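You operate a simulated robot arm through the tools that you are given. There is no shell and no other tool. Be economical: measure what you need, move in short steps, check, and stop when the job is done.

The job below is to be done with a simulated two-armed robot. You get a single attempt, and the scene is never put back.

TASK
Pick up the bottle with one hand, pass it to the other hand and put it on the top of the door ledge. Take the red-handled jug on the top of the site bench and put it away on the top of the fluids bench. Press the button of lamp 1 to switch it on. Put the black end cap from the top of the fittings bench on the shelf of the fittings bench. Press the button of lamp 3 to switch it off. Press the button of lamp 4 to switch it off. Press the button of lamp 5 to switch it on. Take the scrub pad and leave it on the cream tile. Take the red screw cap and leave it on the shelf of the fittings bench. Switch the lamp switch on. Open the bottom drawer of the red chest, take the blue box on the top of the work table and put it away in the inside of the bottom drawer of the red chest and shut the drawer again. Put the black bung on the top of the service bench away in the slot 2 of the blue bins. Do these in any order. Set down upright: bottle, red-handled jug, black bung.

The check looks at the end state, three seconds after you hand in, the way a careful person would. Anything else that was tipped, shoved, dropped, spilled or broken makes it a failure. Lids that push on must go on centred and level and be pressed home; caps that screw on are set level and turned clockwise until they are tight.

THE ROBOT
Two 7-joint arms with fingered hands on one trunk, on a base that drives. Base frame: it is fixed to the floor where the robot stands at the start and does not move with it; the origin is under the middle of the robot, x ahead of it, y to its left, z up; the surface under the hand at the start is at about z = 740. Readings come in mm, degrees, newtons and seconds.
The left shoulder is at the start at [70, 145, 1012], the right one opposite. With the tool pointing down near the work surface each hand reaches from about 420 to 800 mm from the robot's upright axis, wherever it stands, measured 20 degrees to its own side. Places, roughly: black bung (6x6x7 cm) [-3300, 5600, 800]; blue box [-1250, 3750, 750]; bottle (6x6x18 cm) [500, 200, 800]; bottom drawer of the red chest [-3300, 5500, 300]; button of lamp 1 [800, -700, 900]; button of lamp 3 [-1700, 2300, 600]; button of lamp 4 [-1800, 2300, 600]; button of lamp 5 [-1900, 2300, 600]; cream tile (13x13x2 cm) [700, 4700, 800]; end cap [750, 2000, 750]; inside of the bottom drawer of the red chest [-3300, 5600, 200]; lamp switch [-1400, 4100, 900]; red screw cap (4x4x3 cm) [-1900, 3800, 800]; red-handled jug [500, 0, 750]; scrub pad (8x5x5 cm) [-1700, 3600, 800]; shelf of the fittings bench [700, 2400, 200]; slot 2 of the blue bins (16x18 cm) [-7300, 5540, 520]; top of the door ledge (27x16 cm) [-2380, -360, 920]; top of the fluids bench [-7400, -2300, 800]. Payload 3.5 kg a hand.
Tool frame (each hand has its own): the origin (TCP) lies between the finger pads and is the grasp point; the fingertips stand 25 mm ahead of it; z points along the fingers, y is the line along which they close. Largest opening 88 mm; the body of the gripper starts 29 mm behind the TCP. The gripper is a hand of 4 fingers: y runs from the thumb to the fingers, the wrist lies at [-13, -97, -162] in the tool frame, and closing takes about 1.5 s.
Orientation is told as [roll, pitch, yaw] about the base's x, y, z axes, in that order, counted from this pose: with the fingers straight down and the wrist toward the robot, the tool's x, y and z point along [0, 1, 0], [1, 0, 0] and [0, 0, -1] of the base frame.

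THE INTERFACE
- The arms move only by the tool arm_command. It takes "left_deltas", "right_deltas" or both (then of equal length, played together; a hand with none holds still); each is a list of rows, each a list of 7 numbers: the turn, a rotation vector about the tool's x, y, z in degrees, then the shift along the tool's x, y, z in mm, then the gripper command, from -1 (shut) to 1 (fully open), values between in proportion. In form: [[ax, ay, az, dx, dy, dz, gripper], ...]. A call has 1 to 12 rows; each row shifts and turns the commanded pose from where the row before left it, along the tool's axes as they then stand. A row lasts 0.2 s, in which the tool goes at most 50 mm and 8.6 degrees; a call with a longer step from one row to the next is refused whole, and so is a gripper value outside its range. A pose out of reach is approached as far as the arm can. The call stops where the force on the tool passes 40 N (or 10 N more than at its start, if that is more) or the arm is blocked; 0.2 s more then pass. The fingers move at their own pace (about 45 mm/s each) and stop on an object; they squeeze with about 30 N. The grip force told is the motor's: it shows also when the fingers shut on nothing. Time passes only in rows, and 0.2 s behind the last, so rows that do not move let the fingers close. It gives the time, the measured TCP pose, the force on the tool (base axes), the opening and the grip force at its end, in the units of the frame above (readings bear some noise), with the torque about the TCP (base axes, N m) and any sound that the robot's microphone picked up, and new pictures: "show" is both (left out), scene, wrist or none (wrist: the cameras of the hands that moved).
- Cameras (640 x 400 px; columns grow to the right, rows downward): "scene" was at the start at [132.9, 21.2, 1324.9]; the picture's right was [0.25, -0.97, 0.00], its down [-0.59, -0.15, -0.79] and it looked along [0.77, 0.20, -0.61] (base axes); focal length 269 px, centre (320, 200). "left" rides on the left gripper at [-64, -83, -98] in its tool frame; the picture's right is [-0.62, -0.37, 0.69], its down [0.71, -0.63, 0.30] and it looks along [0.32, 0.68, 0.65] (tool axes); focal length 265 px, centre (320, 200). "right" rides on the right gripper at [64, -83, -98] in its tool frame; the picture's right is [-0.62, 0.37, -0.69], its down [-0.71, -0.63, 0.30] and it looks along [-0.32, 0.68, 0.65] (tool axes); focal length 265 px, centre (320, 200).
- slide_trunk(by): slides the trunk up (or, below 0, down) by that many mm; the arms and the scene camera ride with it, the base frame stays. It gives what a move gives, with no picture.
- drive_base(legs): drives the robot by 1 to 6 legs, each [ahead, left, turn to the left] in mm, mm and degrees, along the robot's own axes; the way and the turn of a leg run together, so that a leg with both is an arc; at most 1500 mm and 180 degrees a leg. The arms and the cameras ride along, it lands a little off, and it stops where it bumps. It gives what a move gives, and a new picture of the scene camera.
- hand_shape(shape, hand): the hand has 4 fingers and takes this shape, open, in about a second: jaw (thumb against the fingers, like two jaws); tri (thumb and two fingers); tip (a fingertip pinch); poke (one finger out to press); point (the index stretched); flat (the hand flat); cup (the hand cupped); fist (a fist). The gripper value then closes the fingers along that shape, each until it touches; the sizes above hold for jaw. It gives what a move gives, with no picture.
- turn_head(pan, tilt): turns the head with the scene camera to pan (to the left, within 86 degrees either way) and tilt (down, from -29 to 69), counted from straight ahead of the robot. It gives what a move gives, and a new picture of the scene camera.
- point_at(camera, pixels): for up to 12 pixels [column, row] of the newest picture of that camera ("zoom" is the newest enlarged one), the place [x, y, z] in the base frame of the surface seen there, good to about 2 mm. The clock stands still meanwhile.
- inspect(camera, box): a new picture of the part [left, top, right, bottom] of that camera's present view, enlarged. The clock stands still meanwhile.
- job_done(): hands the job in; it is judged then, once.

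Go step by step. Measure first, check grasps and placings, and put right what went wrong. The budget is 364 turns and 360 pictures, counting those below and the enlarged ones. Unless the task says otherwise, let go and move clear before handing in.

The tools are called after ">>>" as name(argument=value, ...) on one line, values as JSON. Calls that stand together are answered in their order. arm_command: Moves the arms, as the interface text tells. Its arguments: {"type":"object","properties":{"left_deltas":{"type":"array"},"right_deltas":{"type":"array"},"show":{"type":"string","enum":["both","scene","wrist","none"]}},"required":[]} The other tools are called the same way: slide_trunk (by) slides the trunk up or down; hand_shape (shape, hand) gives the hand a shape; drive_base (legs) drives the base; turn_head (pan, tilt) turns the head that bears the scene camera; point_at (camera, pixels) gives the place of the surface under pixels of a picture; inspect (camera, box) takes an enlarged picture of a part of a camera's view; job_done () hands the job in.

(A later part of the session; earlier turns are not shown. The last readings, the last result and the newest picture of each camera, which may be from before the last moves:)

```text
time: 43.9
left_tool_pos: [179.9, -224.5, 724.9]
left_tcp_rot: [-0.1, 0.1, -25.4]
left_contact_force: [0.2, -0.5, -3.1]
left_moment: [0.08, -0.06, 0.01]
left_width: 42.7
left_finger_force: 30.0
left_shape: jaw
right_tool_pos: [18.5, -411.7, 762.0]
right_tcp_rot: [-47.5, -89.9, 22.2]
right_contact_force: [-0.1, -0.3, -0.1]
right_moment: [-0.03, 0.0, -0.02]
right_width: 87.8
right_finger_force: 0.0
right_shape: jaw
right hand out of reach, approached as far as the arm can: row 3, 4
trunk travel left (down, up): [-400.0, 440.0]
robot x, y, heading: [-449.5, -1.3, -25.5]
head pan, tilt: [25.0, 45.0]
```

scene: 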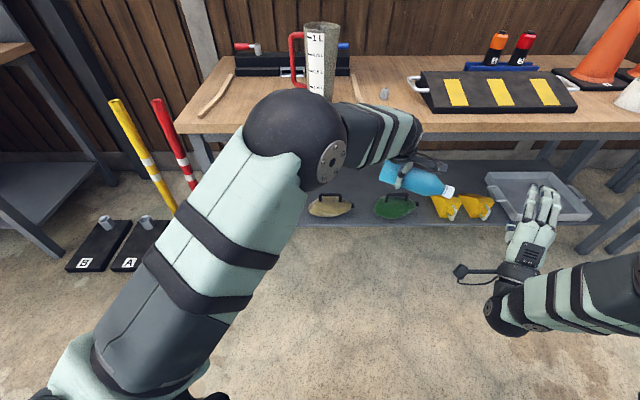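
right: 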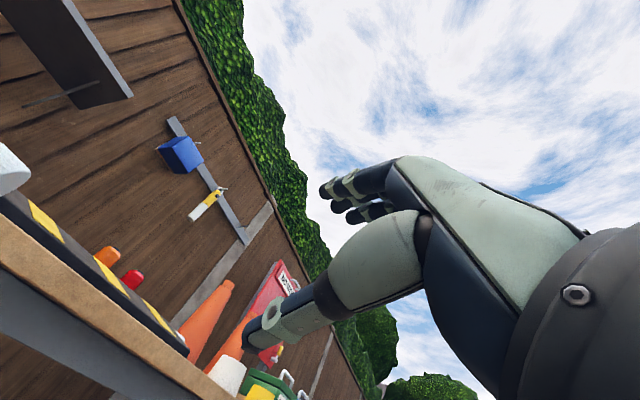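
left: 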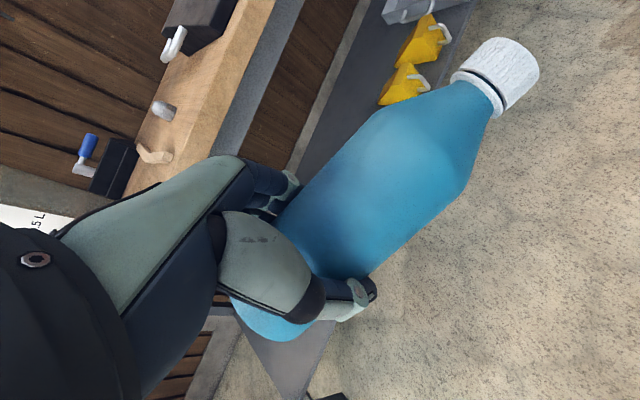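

Right reach ends at z about 762, so I'll raise the bottle by 90 instead and bring the right hand level behind it.

>>> arm_command(left_deltas=[[0, 0, 0, 0, 0, -20, -1], [0, 0, 0, 0, 0, -30, -1], [0, 0, 0, 0, 0, -30, -1], [0, 0, 0, 0, 0, -10, -1], [0, 0, 0, 0, 0, 0, -1]], right_deltas=[[0, 0, 0, 0, 36, 0, 1], [0, 0, 0, 40, 0, -5, 1], [0, 0, 0, 40, 0, 0, 1], [0, 0, 0, 40, 0, 0, 1], [0, 0, 0, 40, 0, 0, 1]], show="both")

```text
time: 45.1
left_tool_pos: [179.9, -223.2, 815.8]
left_tcp_rot: [0.1, 0.1, -25.4]
left_contact_force: [-0.9, -0.4, -3.7]
left_moment: [0.07, -0.02, 0.01]
left_width: 42.8
left_finger_force: 29.7
left_shape: jaw
right_tool_pos: [81.9, -262.9, 798.9]
right_tcp_rot: [-64.2, -89.9, 38.5]
right_contact_force: [0.1, -0.2, -0.1]
right_moment: [0.01, 0.0, 0.02]
right_width: 87.6
right_finger_force: 0.0
right_shape: jaw
trunk travel left (down, up): [-400.0, 440.0]
robot x, y, heading: [-446.9, -2.8, -25.3]
head pan, tilt: [25.0, 45.0]
```

scene: 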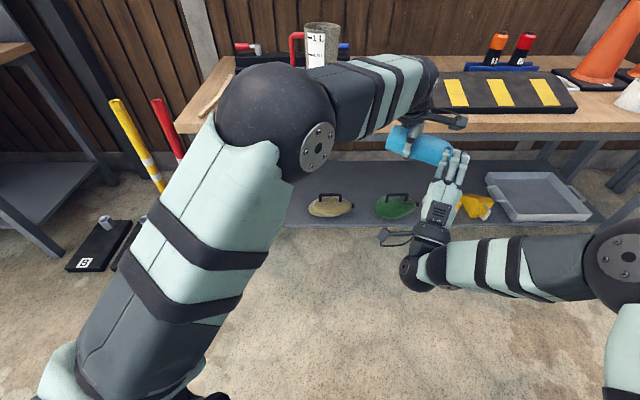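
right: 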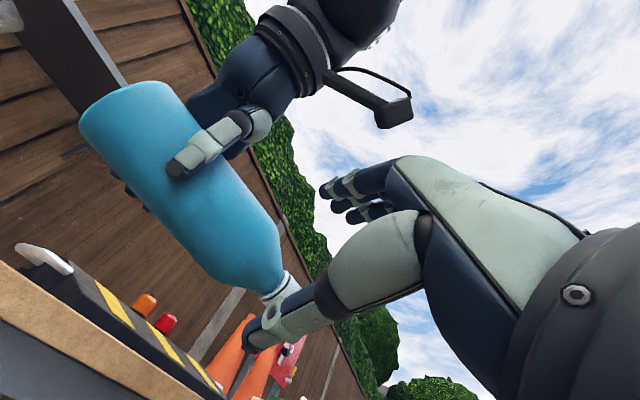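
left: 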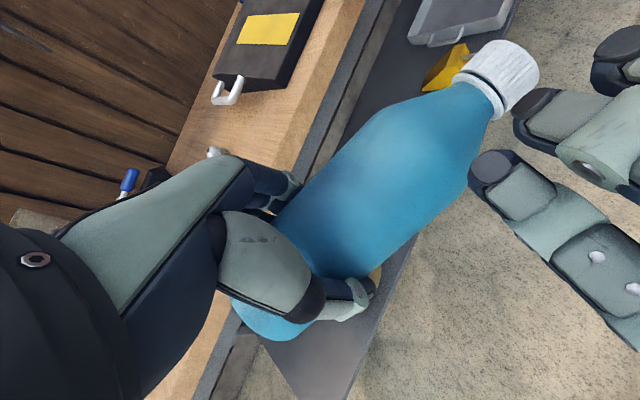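

Both hands are in view of the bottle. I'll measure it from the right camera before going in.

>>> point_at(camera="right", pixels=[[145, 150], [195, 215], [225, 235], [245, 230], [250, 260], [285, 285], [190, 160], [210, 262], [270, 220], [265, 320]])

>>> point_at(camera="left", pixels=[[380, 150], [420, 110], [450, 160], [505, 70], [495, 170], [535, 105]])

```text
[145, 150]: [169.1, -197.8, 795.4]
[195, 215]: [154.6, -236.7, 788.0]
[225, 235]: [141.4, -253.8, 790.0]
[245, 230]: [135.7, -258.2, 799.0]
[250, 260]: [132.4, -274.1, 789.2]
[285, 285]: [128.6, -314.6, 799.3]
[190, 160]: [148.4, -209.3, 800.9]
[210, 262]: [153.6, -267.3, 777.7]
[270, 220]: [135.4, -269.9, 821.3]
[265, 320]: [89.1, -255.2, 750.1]
```

```text
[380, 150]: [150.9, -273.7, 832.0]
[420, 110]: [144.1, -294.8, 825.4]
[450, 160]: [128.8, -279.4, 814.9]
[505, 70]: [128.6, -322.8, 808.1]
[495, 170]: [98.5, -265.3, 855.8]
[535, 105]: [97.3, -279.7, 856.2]
```

The axis passes about (148,-275,802), and the right fingers are clear of the left hand. I'll move 12 left and 57 ahead, then close the right hand.

>>> arm_command(right_deltas=[[0, 0, 0, 12, 2, 0, 1], [0, 0, 0, 0, 0, 20, 1], [0, 0, 0, 0, 0, 20, 1], [0, 0, 0, 0, 0, 17, 1], [0, 0, 0, 0, 0, 0, 1]], left_deltas=[[0, 0, 0, 0, 0, 0, -1], [0, 0, 0, 0, 0, 0, -1], [0, 0, 0, 0, 0, 0, -1], [0, 0, 0, 0, 0, 0, -1], [0, 0, 0, 0, 0, 0, -1]], show="both")

```text
time: 46.3
left_tool_pos: [180.5, -224.2, 815.8]
left_tcp_rot: [0.0, 0.1, -25.4]
left_contact_force: [-0.1, 1.5, -3.4]
left_moment: [0.07, -0.05, 0.0]
left_width: 42.8
left_finger_force: 30.2
left_shape: jaw
right_tool_pos: [138.1, -279.3, 802.0]
right_tcp_rot: [-47.0, -90.0, 21.5]
right_contact_force: [-0.4, 1.1, 0.1]
right_moment: [-0.02, 0.04, 0.03]
right_width: 87.9
right_finger_force: 0.0
right_shape: jaw
trunk travel left (down, up): [-400.0, 440.0]
robot x, y, heading: [-448.0, 1.5, -25.3]
head pan, tilt: [25.0, 45.0]
```

scene: 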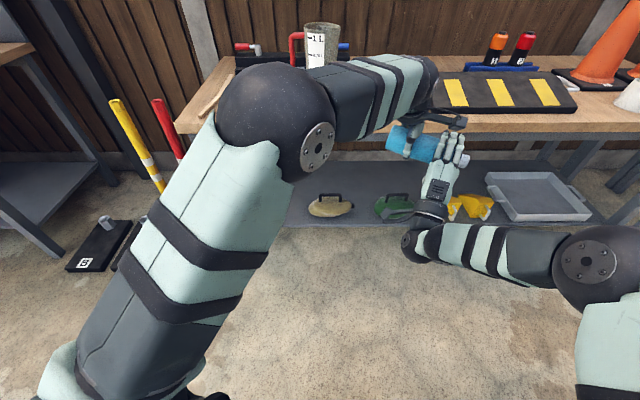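
right: 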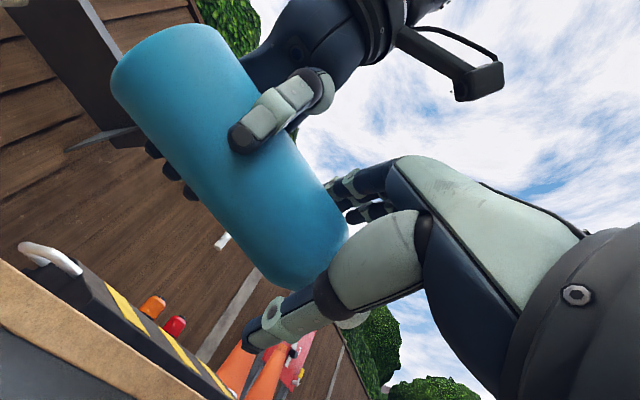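
left: 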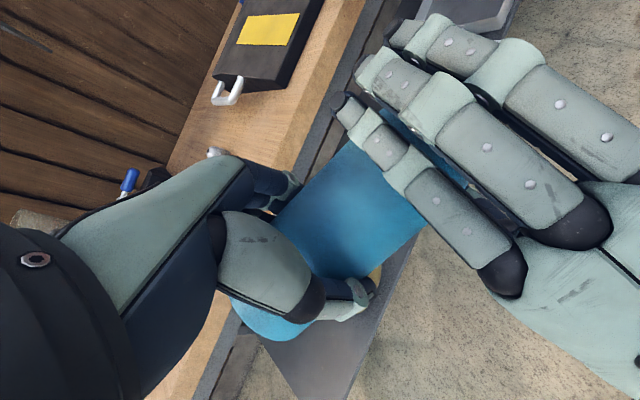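

There is room left, so I'll shift 12 mm more onto the body and then close the right hand.

>>> arm_command(right_deltas=[[0, 0, 0, 12, 2, 0, 1], [0, 0, 0, 0, 0, 0, -1], [0, 0, 0, 0, 0, 0, -1], [0, 0, 0, 0, 0, 0, -1], [0, 0, 0, 0, 0, 0, -1], [0, 0, 0, 0, 0, 0, -1], [0, 0, 0, 0, 0, 0, -1], [0, 0, 0, 0, 0, 0, -1], [0, 0, 0, 0, 0, 0, -1], [0, 0, 0, 0, 0, 0, -1]], left_deltas=[[0, 0, 0, 0, 0, 0, -1], [0, 0, 0, 0, 0, 0, -1], [0, 0, 0, 0, 0, 0, -1], [0, 0, 0, 0, 0, 0, -1], [0, 0, 0, 0, 0, 0, -1], [0, 0, 0, 0, 0, 0, -1], [0, 0, 0, 0, 0, 0, -1], [0, 0, 0, 0, 0, 0, -1], [0, 0, 0, 0, 0, 0, -1], [0, 0, 0, 0, 0, 0, -1]], show="both")

```text
time: 48.5
left_tool_pos: [180.1, -224.5, 815.3]
left_tcp_rot: [0.0, 0.2, -25.4]
left_contact_force: [-0.1, 0.2, -3.5]
left_moment: [0.13, -0.04, -0.07]
left_width: 42.8
left_finger_force: 30.5
left_shape: jaw
right_tool_pos: [143.6, -267.7, 804.6]
right_tcp_rot: [-30.7, -89.9, 5.3]
right_contact_force: [1.0, -1.0, 0.7]
right_moment: [-0.01, 0.02, -0.01]
right_width: 47.8
right_finger_force: 30.0
right_shape: jaw
trunk travel left (down, up): [-400.0, 440.0]
robot x, y, heading: [-447.6, 0.9, -25.1]
head pan, tilt: [25.0, 45.0]
```

scene: 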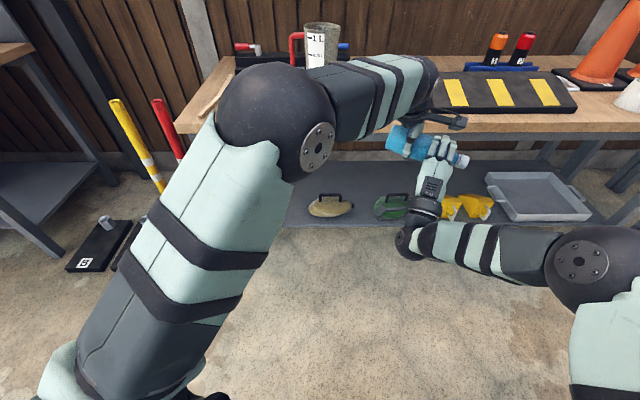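
right: 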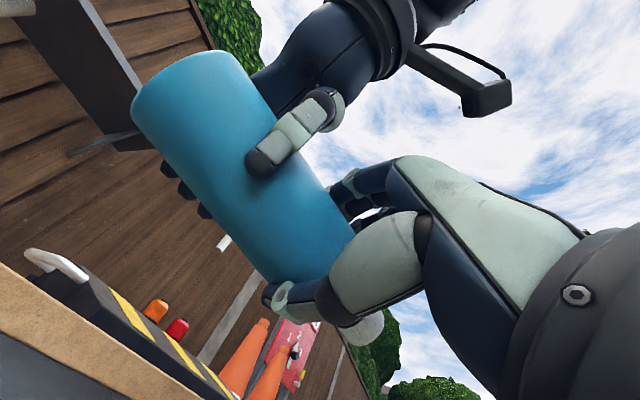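
left: 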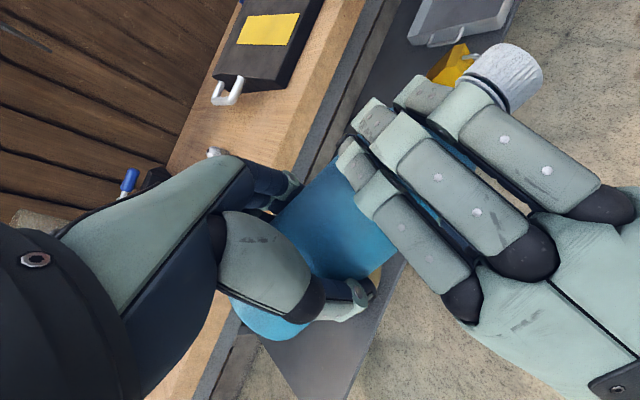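

The right hand wraps the bottle (47.8 mm, 30 N). I'll open the left hand and withdraw it upward.

>>> arm_command(left_deltas=[[0, 0, 0, 0, 0, 0, 1], [0, 0, 0, 0, 0, 0, 1], [0, 0, 0, 0, 0, 0, 1], [0, 0, 0, 0, 0, 0, 1], [0, 0, 0, 0, 0, 0, 1], [0, 0, 0, 0, 0, -30, 1], [0, 0, 0, 0, 0, -40, 1], [0, 0, 0, 0, 0, -40, 1], [0, 0, 0, 40, 0, 0, 1], [0, 0, 0, 40, 0, 0, 1], [0, 0, 0, 40, 0, 0, 1], [0, 0, 0, 40, 0, 0, 1]], right_deltas=[[0, 0, 0, 0, 0, 0, -1], [0, 0, 0, 0, 0, 0, -1], [0, 0, 0, 0, 0, 0, -1], [0, 0, 0, 0, 0, 0, -1], [0, 0, 0, 0, 0, 0, -1], [0, 0, 0, 0, 0, 0, -1], [0, 0, 0, 0, 0, 0, -1], [0, 0, 0, 0, 0, 0, -1], [0, 0, 0, 0, 0, 0, -1], [0, 0, 0, 0, 0, 0, -1], [0, 0, 0, 0, 0, 0, -1], [0, 0, 0, 0, 0, 0, -1]], show="none")

>>> arm_command(right_deltas=[[0, 0, -8, 0, 0, 0, -1], [0, 0, -8, 0, 0, 0, -1], [0, 0, -8, 0, 0, 0, -1], [0, 0, -8, 0, 0, 0, -1], [0, 0, -8, 0, 0, 0, -1], [0, 0, -8, 0, 0, 0, -1], [0, 0, -8, 0, 0, 0, -1], [0, 0, -8, 0, 0, 0, -1], [0, 0, -8, 0, 0, 0, -1], [0, 0, -8, 0, 0, 0, -1], [0, 0, -8, 0, 0, 0, -1], [0, 0, -2, 0, 0, 0, -1]], show="both")

```text
time: 51.1
left_tool_pos: [252.4, -77.7, 925.9]
left_tcp_rot: [-0.1, 0.3, -25.5]
left_contact_force: [0.1, 0.0, 0.6]
left_moment: [-0.01, -0.03, -0.02]
left_width: 87.7
left_finger_force: 0.1
left_shape: jaw
right_tool_pos: [144.4, -267.5, 804.8]
right_tcp_rot: [-49.0, -89.9, 23.7]
right_contact_force: [-0.6, -0.6, 0.2]
right_moment: [-0.07, 0.08, 0.0]
right_width: 48.1
right_finger_force: 30.2
right_shape: jaw
trunk travel left (down, up): [-400.0, 440.0]
robot x, y, heading: [-445.7, 2.0, -25.2]
head pan, tilt: [25.0, 45.0]
```

```text
time: 53.7
left_tool_pos: [252.7, -78.5, 925.7]
left_tcp_rot: [0.0, 0.1, -25.3]
left_contact_force: [-0.1, 0.1, -0.5]
left_moment: [0.02, 0.01, -0.03]
left_width: 87.7
left_finger_force: 0.1
left_shape: jaw
right_tool_pos: [143.3, -287.2, 788.4]
right_tcp_rot: [-88.0, -3.8, 62.3]
right_contact_force: [-0.1, -0.3, -0.9]
right_moment: [0.0, 0.08, -0.01]
right_width: 47.7
right_finger_force: 29.7
right_shape: jaw
right hand out of reach, approached as far as the arm can: row 6
trunk travel left (down, up): [-400.0, 440.0]
robot x, y, heading: [-446.7, -0.6, -25.3]
head pan, tilt: [25.0, 45.0]
```

scene: 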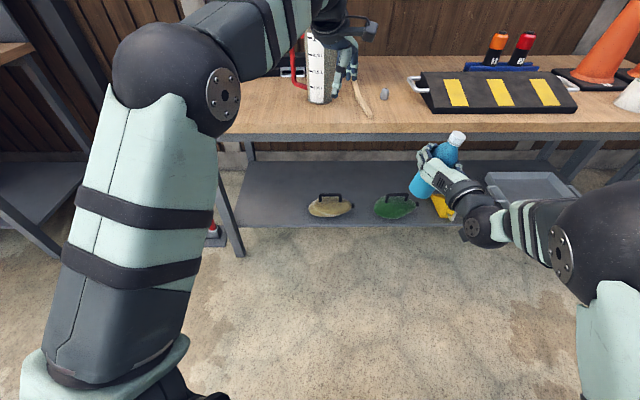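
right: 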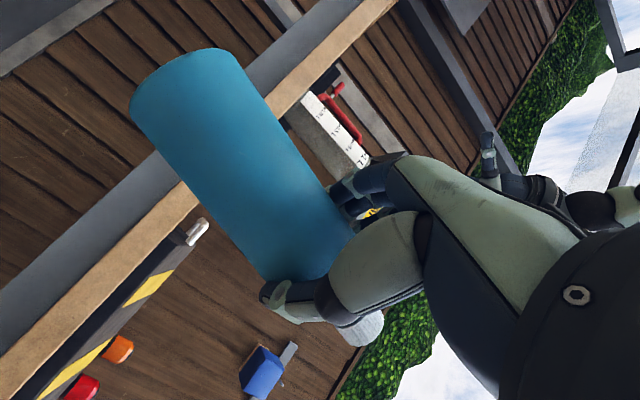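

The hand-over is done and the bottle stands nearly upright in the right hand. I'll tuck it to the right side, raise the trunk, turn toward lamp 1 and look.

>>> arm_command(right_deltas=[[0, 0, 0, 0, -40, -10, -1], [0, 0, 0, 0, -40, -10, -1], [0, 0, 0, 0, -40, -10, -1], [0, 0, 0, 0, -40, -10, -1], [0, 0, 0, 0, -40, -10, -1], [0, 0, 0, 0, -40, 0, -1], [0, 0, 0, 0, 0, 0, -1]], show="none")

>>> slide_trunk(by=265)

>>> turn_head(pan=0, tilt=30)

```text
time: 55.3
left_tool_pos: [251.3, -78.6, 926.3]
left_tcp_rot: [0.0, 0.0, -25.4]
left_contact_force: [0.1, -0.1, -0.5]
left_moment: [-0.03, 0.0, 0.02]
left_width: 87.9
left_finger_force: 0.1
left_shape: jaw
right_tool_pos: [-3.9, -463.4, 788.7]
right_tcp_rot: [-89.5, -3.2, 64.2]
right_contact_force: [-0.6, -0.1, 0.6]
right_moment: [0.03, 0.01, -0.03]
right_width: 47.6
right_finger_force: 30.0
right_shape: jaw
trunk travel left (down, up): [-400.0, 440.0]
robot x, y, heading: [-448.9, -3.7, -25.5]
head pan, tilt: [25.0, 45.0]
```

```text
time: 58.0
left_tool_pos: [252.0, -79.2, 1191.6]
left_tcp_rot: [0.0, 0.1, -25.4]
left_contact_force: [0.9, -0.2, 0.4]
left_moment: [-0.02, 0.02, 0.01]
left_width: 87.6
left_finger_force: 0.1
left_shape: jaw
right_tool_pos: [-3.6, -463.3, 1054.1]
right_tcp_rot: [-89.6, -3.3, 64.1]
right_contact_force: [-0.1, 0.0, -3.4]
right_moment: [0.02, 0.07, -0.01]
right_width: 47.4
right_finger_force: 29.9
right_shape: jaw
trunk travel left (down, up): [-665.0, 175.0]
robot x, y, heading: [-450.1, -1.3, -25.4]
head pan, tilt: [25.0, 45.0]
```

```text
time: 58.9
left_tool_pos: [251.0, -79.7, 1192.0]
left_tcp_rot: [0.0, 0.1, -25.4]
left_contact_force: [0.5, -0.3, 0.5]
left_moment: [0.04, 0.04, 0.01]
left_width: 87.9
left_finger_force: 0.1
left_shape: jaw
right_tool_pos: [-5.4, -464.5, 1053.6]
right_tcp_rot: [-89.6, -3.3, 64.1]
right_contact_force: [0.4, 0.0, -3.2]
right_moment: [0.02, 0.04, 0.02]
right_width: 47.6
right_finger_force: 30.3
right_shape: jaw
trunk travel left (down, up): [-665.0, 175.0]
robot x, y, heading: [-449.6, -3.0, -25.4]
head pan, tilt: [0.0, 30.0]
```

scene: 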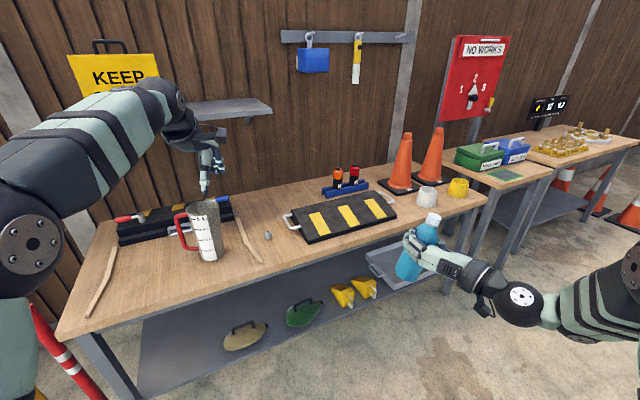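

I need to find lamp 1 near (800,-700,900), so I'll measure candidates and enlarge that region.

>>> inspect(camera="scene", box=[290, 120, 490, 245])

>>> point_at(camera="scene", pixels=[[338, 175], [354, 175], [398, 188], [427, 195], [458, 187], [407, 135], [345, 210], [470, 95], [250, 105], [267, 236]])

```text
3.20 times, centred on (390, 182) of scene
```

zoom: 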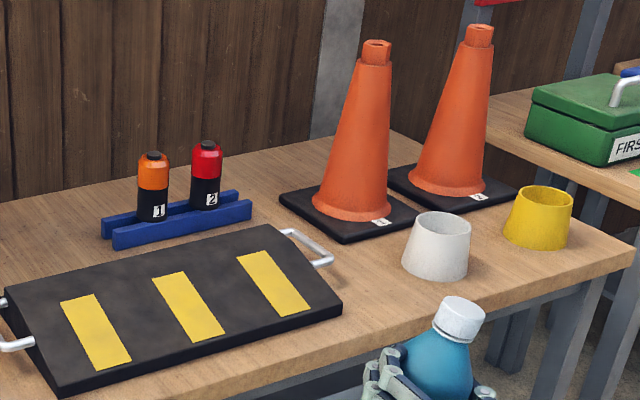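

```text
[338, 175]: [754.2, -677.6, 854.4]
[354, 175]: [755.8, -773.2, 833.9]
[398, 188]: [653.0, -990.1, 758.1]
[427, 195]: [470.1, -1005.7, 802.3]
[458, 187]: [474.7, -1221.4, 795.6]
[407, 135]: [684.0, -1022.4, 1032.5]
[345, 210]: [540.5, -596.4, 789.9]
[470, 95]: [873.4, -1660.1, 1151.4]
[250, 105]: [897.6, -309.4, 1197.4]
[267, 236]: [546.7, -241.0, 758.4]
```

Lamp 1 is the orange one marked 1 at (755,-678), and its button is on top. The cones crowd that place while I hold the bottle, so I'll press it later and take the jug by its handle with the left hand now. First I turn the left hand to point ahead.

>>> arm_command(left_deltas=[[-4.95, 4.95, 4.95, 0, 0, 0, 1], [-4.95, 4.95, 4.95, 0, 0, 0, 1], [-4.95, 4.95, 4.95, 0, 0, 0, 1], [-4.95, 4.95, 4.95, 0, 0, 0, 1], [-4.95, 4.95, 4.95, 0, 0, 0, 1], [-4.95, 4.95, 4.95, 0, 0, 0, 1], [-4.95, 4.95, 4.95, 0, 0, 0, 1], [-4.95, 4.95, 4.95, 0, 0, 0, 1], [-4.95, 4.95, 4.95, 0, 0, 0, 1], [-4.95, 4.95, 4.95, 0, 0, 0, 1], [-4.95, 4.95, 4.95, 0, 0, 0, 1], [-4.95, 4.95, 4.95, 0, 0, 0, 1]], show="none")

>>> arm_command(left_deltas=[[-4.95, 4.95, 4.95, 0, 0, 0, 1], [-4.95, 4.95, 4.95, 0, 0, 0, 1], [0, 0, 0, -40, 0, -15, 1], [0, 0, 0, -40, 0, -15, 1], [0, 0, 0, -40, 0, -15, 1], [0, 0, 0, -40, 0, -15, 1], [0, 0, 0, -40, 0, -15, 1], [0, 0, 0, -40, 0, -15, 1], [0, 0, 0, -40, 0, -15, 1], [0, 0, 0, -40, 0, 0, 1], [0, 0, 0, -27, 0, 0, 1], [0, 0, 0, 0, 0, 0, 1]], show="none")

>>> drive_base(legs=[[0, 0, 25.4]])

```text
time: 61.5
left_tool_pos: [253.5, -79.5, 1189.6]
left_tcp_rot: [79.3, -8.8, -104.6]
left_contact_force: [-0.4, 0.2, 0.7]
left_moment: [0.02, 0.0, -0.02]
left_width: 87.5
left_finger_force: 0.1
left_shape: jaw
right_tool_pos: [-3.9, -464.6, 1053.4]
right_tcp_rot: [-89.6, -3.1, 64.1]
right_contact_force: [0.2, 0.4, -2.5]
right_moment: [-0.02, 0.07, 0.0]
right_width: 47.3
right_finger_force: 30.0
right_shape: jaw
trunk travel left (down, up): [-665.0, 175.0]
robot x, y, heading: [-450.4, -2.3, -25.5]
head pan, tilt: [0.0, 30.0]
```

```text
time: 64.1
left_tool_pos: [173.9, -34.8, 846.1]
left_tcp_rot: [90.0, 0.0, -115.4]
left_contact_force: [0.9, 0.6, 0.5]
left_moment: [0.01, 0.04, -0.02]
left_width: 87.9
left_finger_force: 0.1
left_shape: jaw
left hand out of reach, approached as far as the arm can: row 9, 10
right_tool_pos: [-5.2, -464.1, 1054.1]
right_tcp_rot: [-89.6, -3.3, 64.1]
right_contact_force: [1.3, 0.5, -2.6]
right_moment: [0.04, 0.07, -0.01]
right_width: 47.5
right_finger_force: 30.0
right_shape: jaw
trunk travel left (down, up): [-665.0, 175.0]
robot x, y, heading: [-446.5, -1.0, -25.3]
head pan, tilt: [0.0, 30.0]
```

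```text
time: 65.8
left_tool_pos: [128.3, 231.2, 847.1]
left_tcp_rot: [90.0, 0.0, -90.5]
left_contact_force: [1.0, 1.1, -0.2]
left_moment: [-0.05, -0.02, 0.01]
left_width: 87.5
left_finger_force: 0.0
left_shape: jaw
right_tool_pos: [148.5, -232.7, 1053.9]
right_tcp_rot: [-89.6, -3.3, 89.2]
right_contact_force: [-0.4, -0.7, -2.2]
right_moment: [0.0, 0.02, 0.02]
right_width: 47.5
right_finger_force: 29.9
right_shape: jaw
trunk travel left (down, up): [-665.0, 175.0]
robot x, y, heading: [-450.2, -0.8, -0.1]
head pan, tilt: [0.0, 30.0]
```

scene: 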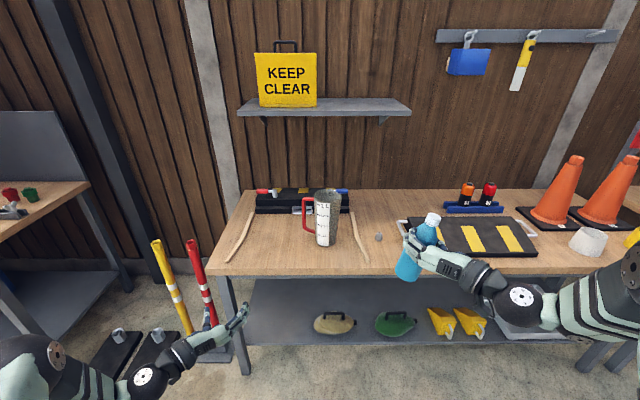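

I'll measure the jug handle from here before driving in.

>>> inspect(camera="scene", box=[290, 175, 370, 260])

>>> point_at(camera="scene", pixels=[[305, 202], [305, 210], [305, 218], [305, 226], [309, 198], [311, 231], [325, 230], [325, 245], [328, 192]])

```text
4.71 times, centred on (330, 218) of scene
```

zoom: 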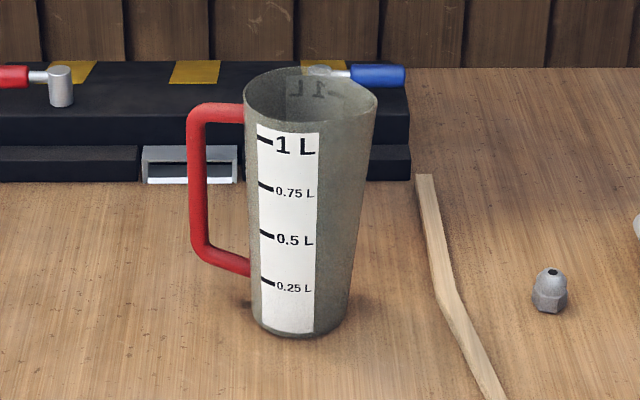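

```text
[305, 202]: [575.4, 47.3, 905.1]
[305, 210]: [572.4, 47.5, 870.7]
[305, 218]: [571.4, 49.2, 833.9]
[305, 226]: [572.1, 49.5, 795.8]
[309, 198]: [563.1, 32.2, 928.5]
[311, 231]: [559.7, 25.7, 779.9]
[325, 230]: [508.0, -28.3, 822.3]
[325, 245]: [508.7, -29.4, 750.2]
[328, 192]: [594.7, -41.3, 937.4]
```

The handle bar is centred near (579,48), z 790–915, with about 33 mm of gap to the jug. I'll drive so the left hand stands 100 mm before it and half-close the hand.

>>> drive_base(legs=[[350, -183, 0]])

>>> arm_command(left_deltas=[[0, 0, 0, 0, 0, 0, -0.18], [0, 0, 0, 0, 0, 0, -0.18], [0, 0, 0, 0, 0, 0, -0.18], [0, 0, 0, 0, 0, 0, -0.18]], show="both")

```text
time: 68.3
left_tool_pos: [479.9, 42.1, 846.8]
left_tcp_rot: [89.9, 0.0, -90.6]
left_contact_force: [0.2, -0.9, -0.1]
left_moment: [0.02, 0.01, 0.02]
left_width: 87.8
left_finger_force: 0.0
left_shape: jaw
right_tool_pos: [499.5, -422.1, 1054.1]
right_tcp_rot: [-89.7, -3.2, 89.0]
right_contact_force: [0.4, 0.2, -3.2]
right_moment: [0.01, 0.04, -0.01]
right_width: 47.6
right_finger_force: 30.0
right_shape: jaw
trunk travel left (down, up): [-665.0, 175.0]
robot x, y, heading: [-98.3, -187.5, -0.8]
head pan, tilt: [0.0, 30.0]
```

scene: 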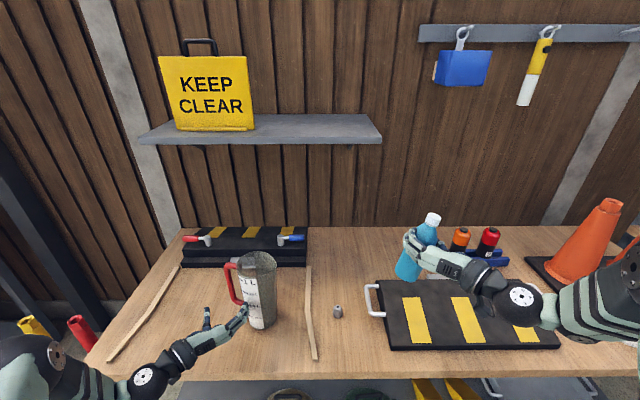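

```text
time: 69.3
left_tool_pos: [481.9, 42.3, 847.1]
left_tcp_rot: [90.0, -0.1, -90.6]
left_contact_force: [-0.5, 0.2, 0.3]
left_moment: [-0.03, 0.02, 0.01]
left_width: 36.7
left_finger_force: 0.0
left_shape: jaw
right_tool_pos: [499.4, -421.1, 1054.6]
right_tcp_rot: [-89.6, -3.2, 89.0]
right_contact_force: [1.0, 0.1, -3.0]
right_moment: [-0.06, 0.03, 0.02]
right_width: 47.5
right_finger_force: 30.4
right_shape: jaw
trunk travel left (down, up): [-665.0, 175.0]
robot x, y, heading: [-95.1, -188.1, -0.9]
head pan, tilt: [0.0, 30.0]
```

scene: 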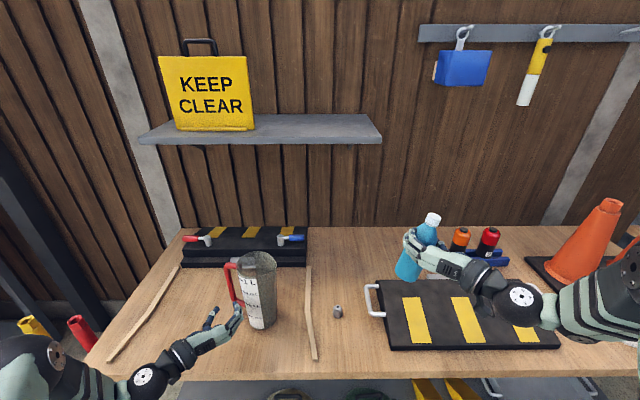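
left: 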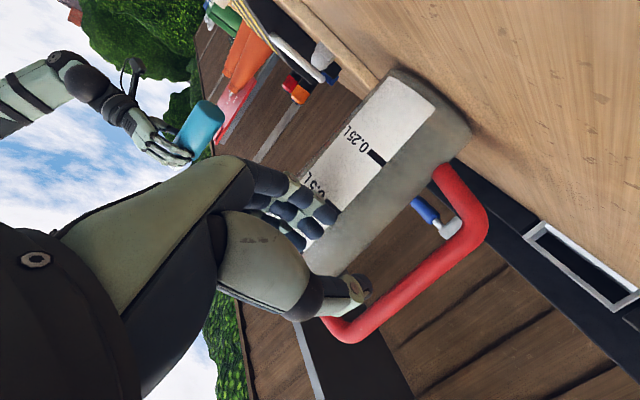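

I'll measure the finger tips against the handle and the jug wall.

>>> point_at(camera="left", pixels=[[330, 213], [318, 230], [362, 285], [350, 328], [430, 270], [470, 215], [440, 175], [400, 180], [370, 240]])

```text
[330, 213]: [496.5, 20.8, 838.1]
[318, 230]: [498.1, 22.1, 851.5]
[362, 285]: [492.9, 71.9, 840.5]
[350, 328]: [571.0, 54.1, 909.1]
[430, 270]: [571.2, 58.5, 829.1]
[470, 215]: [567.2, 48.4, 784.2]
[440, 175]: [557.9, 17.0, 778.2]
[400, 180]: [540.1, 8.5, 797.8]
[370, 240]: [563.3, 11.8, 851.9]
```

The fingers sit at y 9–21 and the gap spans y 12–43, so I shift 9 mm left and advance slowly to the bar.

>>> arm_command(left_deltas=[[0, 0, 0, 0, -9, 0, -0.18], [0, 0, 0, 0, 0, 25, -0.18], [0, 0, 0, 0, 0, 25, -0.18], [0, 0, 0, 0, 0, 25, -0.18], [0, 0, 0, 3, 0, 15, -0.18]], show="both")

```text
time: 70.5
left_tool_pos: [570.7, 48.2, 849.7]
left_tcp_rot: [89.9, 0.0, -90.6]
left_contact_force: [-0.1, 0.8, -0.5]
left_moment: [0.03, 0.01, -0.02]
left_width: 36.5
left_finger_force: 0.0
left_shape: jaw
right_tool_pos: [499.8, -421.2, 1052.9]
right_tcp_rot: [-89.6, -3.3, 89.0]
right_contact_force: [-0.3, -0.1, -3.0]
right_moment: [-0.01, 0.04, -0.01]
right_width: 47.3
right_finger_force: 29.9
right_shape: jaw
trunk travel left (down, up): [-665.0, 175.0]
robot x, y, heading: [-99.0, -188.3, -0.6]
head pan, tilt: [0.0, 30.0]
```

scene: 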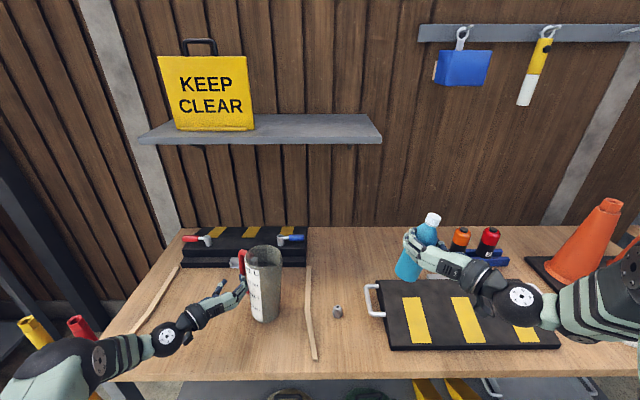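
left: 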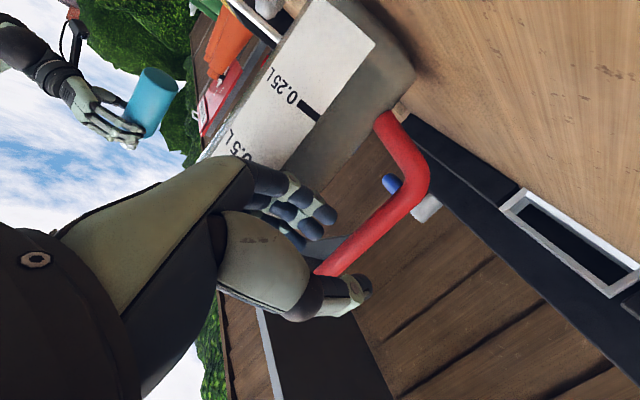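

The bar lies between thumb and fingers with no contact. I'll close and let it settle.

>>> arm_command(left_deltas=[[0, 0, 0, 0, 0, 5, -0.5], [0, 0, 0, 0, 0, 0, -1], [0, 0, 0, 0, 0, 0, -1], [0, 0, 0, 0, 0, 0, -1], [0, 0, 0, 0, 0, 0, -1], [0, 0, 0, 0, 0, 0, -1]], show="wrist")

```text
time: 71.9
left_tool_pos: [575.5, 50.4, 850.0]
left_tcp_rot: [90.1, 0.0, -90.6]
left_contact_force: [0.3, 0.5, -0.3]
left_moment: [0.05, 0.04, -0.01]
left_width: 0.2
left_finger_force: 30.4
left_shape: jaw
right_tool_pos: [499.8, -422.7, 1053.6]
right_tcp_rot: [-89.5, -3.3, 89.0]
right_contact_force: [0.1, -0.5, -2.9]
right_moment: [-0.03, 0.03, 0.0]
right_width: 47.6
right_finger_force: 29.7
right_shape: jaw
trunk travel left (down, up): [-665.0, 175.0]
robot x, y, heading: [-95.0, -187.1, -0.7]
head pan, tilt: [0.0, 30.0]
```

left: 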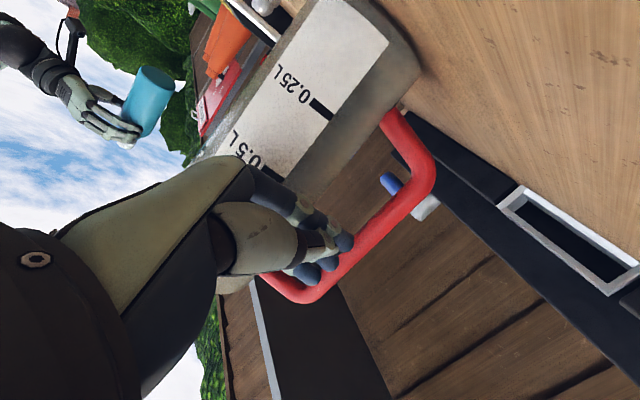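

The hand shut on nothing, so the bar is beyond the tips. I'll measure the bar again from here.

>>> point_at(camera="left", pixels=[[380, 230], [360, 245], [305, 293], [420, 180], [335, 255], [345, 240], [320, 270], [400, 215]])

>>> inspect(camera="left", box=[230, 150, 450, 320])

```text
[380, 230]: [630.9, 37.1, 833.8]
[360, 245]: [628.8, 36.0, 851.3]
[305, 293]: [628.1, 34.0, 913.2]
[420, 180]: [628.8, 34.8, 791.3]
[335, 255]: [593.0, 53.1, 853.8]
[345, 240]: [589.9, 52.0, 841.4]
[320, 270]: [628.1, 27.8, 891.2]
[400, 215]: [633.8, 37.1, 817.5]
```

```text
2.35 times, centred on (340, 235) of left
```

zoom: 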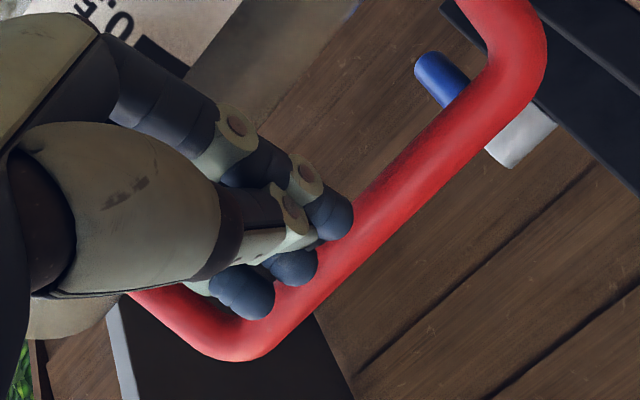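

Closing squeezed the bar out forward, and the jug turned so its bar is now at about (630,36). I'll open, back off, and look at the jug.

>>> arm_command(left_deltas=[[0, 0, 0, 0, 0, -20, -1], [0, 0, 0, 0, 0, -30, -1], [0, 0, 0, 0, 0, -30, -0.2], [0, 0, 0, 0, 0, 0, -0.2], [0, 0, 0, 0, 0, 0, -0.2], [0, 0, 0, 0, 0, 0, -0.2]], show="both")

>>> inspect(camera="scene", box=[180, 220, 320, 350])

```text
time: 73.3
left_tool_pos: [495.0, 50.8, 849.1]
left_tcp_rot: [90.0, -0.1, -90.6]
left_contact_force: [0.3, -0.2, 0.7]
left_moment: [0.0, -0.02, 0.0]
left_width: 34.7
left_finger_force: 0.0
left_shape: jaw
right_tool_pos: [500.4, -422.0, 1053.6]
right_tcp_rot: [-89.5, -3.2, 89.0]
right_contact_force: [0.1, -0.2, -1.8]
right_moment: [-0.04, 0.06, -0.02]
right_width: 47.5
right_finger_force: 30.4
right_shape: jaw
trunk travel left (down, up): [-665.0, 175.0]
robot x, y, heading: [-93.5, -188.1, -0.5]
head pan, tilt: [0.0, 30.0]
```

scene: 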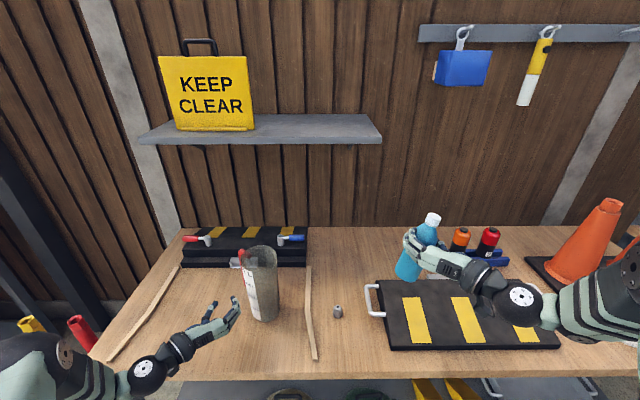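
left: 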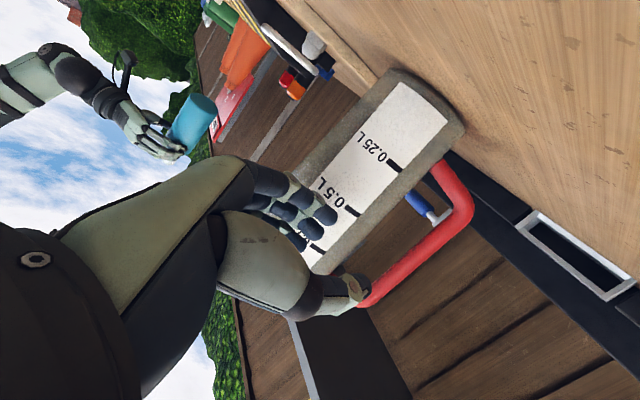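

```text
3.08 times, centred on (250, 285) of scene
```

zoom: 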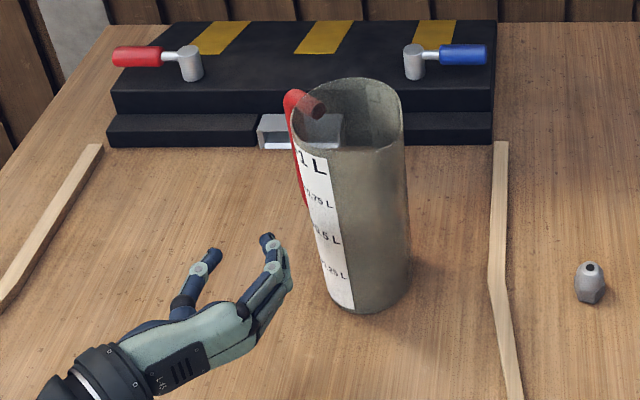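

The jug still stands, and its handle now points ahead-left toward (630,36). I'll turn the left hand 41° clockwise so that it points along the handle's tangent, and move to a pre-grasp.

>>> arm_command(left_deltas=[[0, 0, 0, 0, -40, 0, -0.2], [-8.2, 0, 0, 0, 0, 0, -0.2], [-8.2, 0, 0, 0, 0, 0, -0.2], [-8.2, 0, 0, 0, 0, 0, -0.2], [-8.2, 0, 0, 0, 0, 0, -0.2], [-8.2, 0, 0, 0, 0, 0, -0.2], [0, 0, 0, 0, -20, 20, -0.2], [0, 0, 0, 0, -20, 20, -0.2], [0, 0, 0, 0, 0, 0, -0.2]], show="both")

```text
time: 74.4
left_tool_pos: [472.7, 86.8, 798.1]
left_tcp_rot: [81.3, 3.3, -119.2]
left_contact_force: [-0.4, 0.6, 2.2]
left_moment: [0.1, 0.08, 0.03]
left_width: 35.2
left_finger_force: 0.0
left_shape: jaw
right_tool_pos: [498.4, -423.1, 1052.7]
right_tcp_rot: [-89.5, -3.2, 89.0]
right_contact_force: [0.5, 0.0, -3.4]
right_moment: [-0.03, 0.02, -0.01]
right_width: 47.5
right_finger_force: 29.9
right_shape: jaw
trunk travel left (down, up): [-665.0, 175.0]
robot x, y, heading: [-92.3, -188.6, -0.6]
head pan, tilt: [0.0, 30.0]
stopped in row 5 (left hand): the force on the tool passed its limit at 113 N (the readings are from after the stop); the commanded pose is now the measured one
```

scene: 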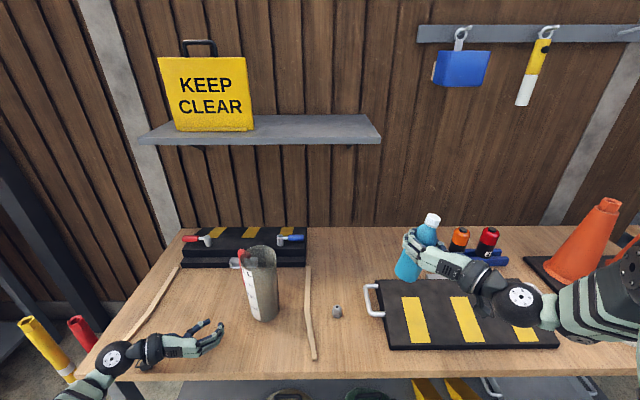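
left: 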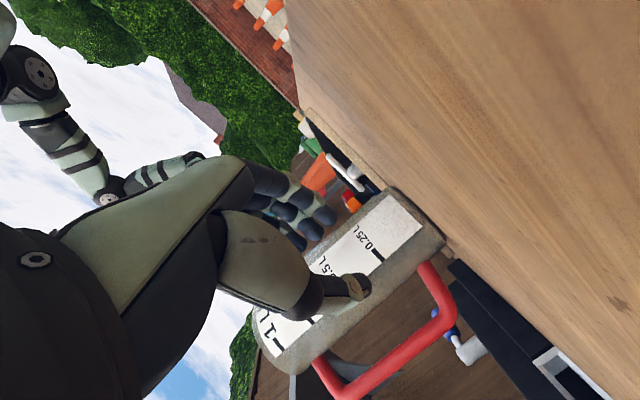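

The arm was too folded there; it sagged to z 798 and touched the bench. I'll lift the hand and back the base off for a more stretched arm.

>>> arm_command(left_deltas=[[0, 0, 0, 30, 0, 0, -0.2], [0, 0, 0, 40, 0, 0, -0.2], [0, 0, 0, 40, 0, 0, -0.2]], show="scene")

>>> inspect(camera="scene", box=[60, 220, 320, 390])

```text
time: 75.2
left_tool_pos: [484.4, 76.0, 902.9]
left_tcp_rot: [81.0, 3.1, -119.1]
left_contact_force: [0.4, 1.0, -0.1]
left_moment: [-0.03, -0.02, -0.01]
left_width: 34.9
left_finger_force: 0.0
left_shape: jaw
right_tool_pos: [500.0, -422.5, 1053.6]
right_tcp_rot: [-89.5, -3.1, 89.1]
right_contact_force: [-0.8, 0.4, -3.8]
right_moment: [-0.04, 0.06, -0.01]
right_width: 47.6
right_finger_force: 30.1
right_shape: jaw
trunk travel left (down, up): [-665.0, 175.0]
robot x, y, heading: [-95.3, -186.2, -0.6]
head pan, tilt: [0.0, 30.0]
```

scene: 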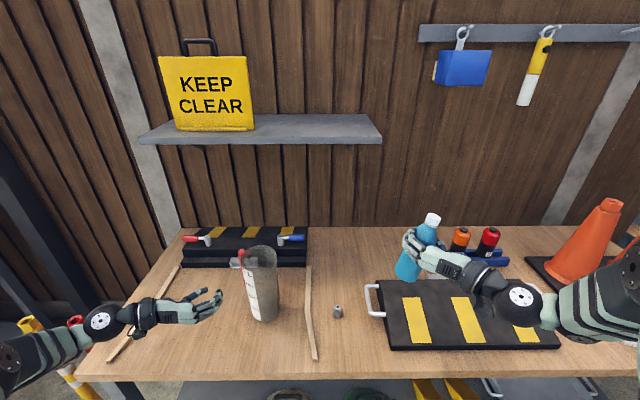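

```text
2.35 times, centred on (190, 305) of scene
```

zoom: 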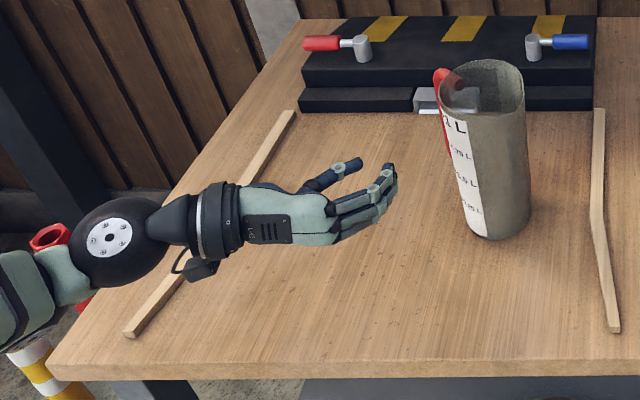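

All is intact on the bench. I'll level the hand, point it straight ahead of the robot, and reposition the base at a heading of -35° so that it faces the handle's tangent.

>>> arm_command(left_deltas=[[0, 8.5, 0, 0, 0, 0, -0.2], [0, 0, -3.4, 0, 0, 0, -0.2], [7, 0, 0, 0, 0, 0, -0.2], [7, 0, 0, 0, 0, 0, -0.2], [7, 0, 0, 0, 0, 0, -0.2], [7, 0, 0, 0, 0, 0, -0.2], [0, 0, 0, 0, 0, 0, -0.2]], show="none")

>>> drive_base(legs=[[-250, 0, 0], [0, 399, 0], [0, 0, -34.4], [185, 200, 0]])

>>> turn_head(pan=10, tilt=35)

```text
time: 76.8
left_tool_pos: [484.6, 77.4, 903.9]
left_tcp_rot: [89.5, 0.1, -91.1]
left_contact_force: [0.0, -0.2, 0.0]
left_moment: [0.03, -0.01, 0.0]
left_width: 35.1
left_finger_force: 0.0
left_shape: jaw
right_tool_pos: [500.7, -421.1, 1052.9]
right_tcp_rot: [-89.5, -3.2, 89.0]
right_contact_force: [-0.7, 0.1, -2.9]
right_moment: [-0.01, 0.03, 0.02]
right_width: 47.3
right_finger_force: 30.0
right_shape: jaw
trunk travel left (down, up): [-665.0, 175.0]
robot x, y, heading: [-96.1, -191.6, -0.4]
head pan, tilt: [0.0, 30.0]
```

```text
time: 83.9
left_tool_pos: [550.9, 165.3, 903.9]
left_tcp_rot: [89.4, -0.1, -125.8]
left_contact_force: [0.4, -1.2, -0.1]
left_moment: [-0.02, -0.01, 0.01]
left_width: 35.1
left_finger_force: 0.0
left_shape: jaw
right_tool_pos: [280.3, -253.9, 1053.1]
right_tcp_rot: [-89.5, -3.2, 54.4]
right_contact_force: [1.3, -0.1, -2.7]
right_moment: [0.03, 0.03, 0.01]
right_width: 47.3
right_finger_force: 29.8
right_shape: jaw
trunk travel left (down, up): [-665.0, 175.0]
robot x, y, heading: [-79.3, 275.5, -35.3]
head pan, tilt: [0.0, 30.0]
```

scene: 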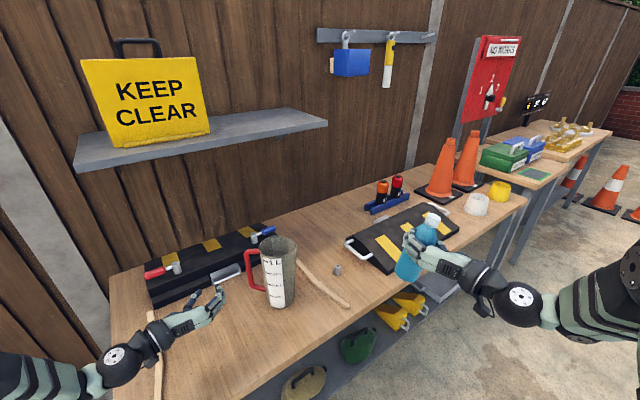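

```text
time: 84.6
left_tool_pos: [551.2, 164.7, 903.8]
left_tcp_rot: [89.5, -0.1, -125.8]
left_contact_force: [-0.1, 0.0, 0.5]
left_moment: [-0.03, 0.0, -0.03]
left_width: 35.0
left_finger_force: 0.1
left_shape: jaw
right_tool_pos: [280.3, -252.3, 1053.3]
right_tcp_rot: [-89.5, -3.2, 54.4]
right_contact_force: [-0.7, -0.1, -2.6]
right_moment: [0.03, 0.05, 0.03]
right_width: 47.4
right_finger_force: 29.9
right_shape: jaw
trunk travel left (down, up): [-665.0, 175.0]
robot x, y, heading: [-76.7, 280.1, -35.0]
head pan, tilt: [10.0, 35.0]
```

scene: 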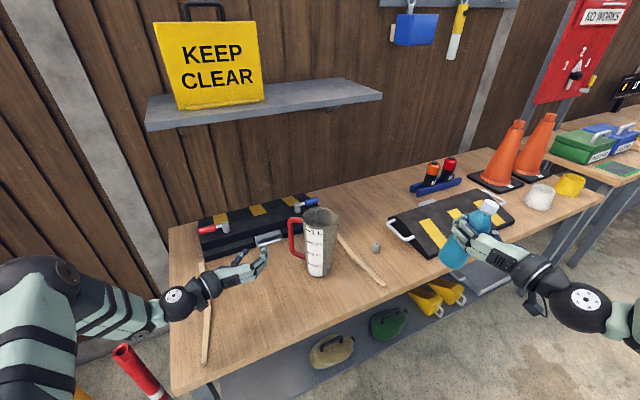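

>>> inspect(camera="scene", box=[220, 190, 350, 290])

>>> point_at(camera="scene", pixels=[[291, 224], [291, 235], [291, 245], [295, 219], [297, 255], [315, 255], [305, 240], [333, 213], [312, 209]])

```text
4.00 times, centred on (285, 240) of scene
```

zoom: 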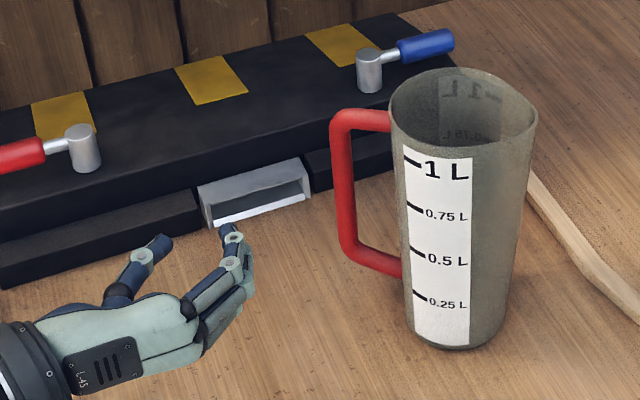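

```text
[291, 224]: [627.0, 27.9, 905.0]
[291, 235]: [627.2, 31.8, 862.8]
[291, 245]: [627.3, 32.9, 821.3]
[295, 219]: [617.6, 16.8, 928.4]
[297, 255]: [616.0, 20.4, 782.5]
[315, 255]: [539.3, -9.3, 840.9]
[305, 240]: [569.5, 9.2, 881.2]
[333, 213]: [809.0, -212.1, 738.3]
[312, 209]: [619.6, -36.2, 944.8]
```

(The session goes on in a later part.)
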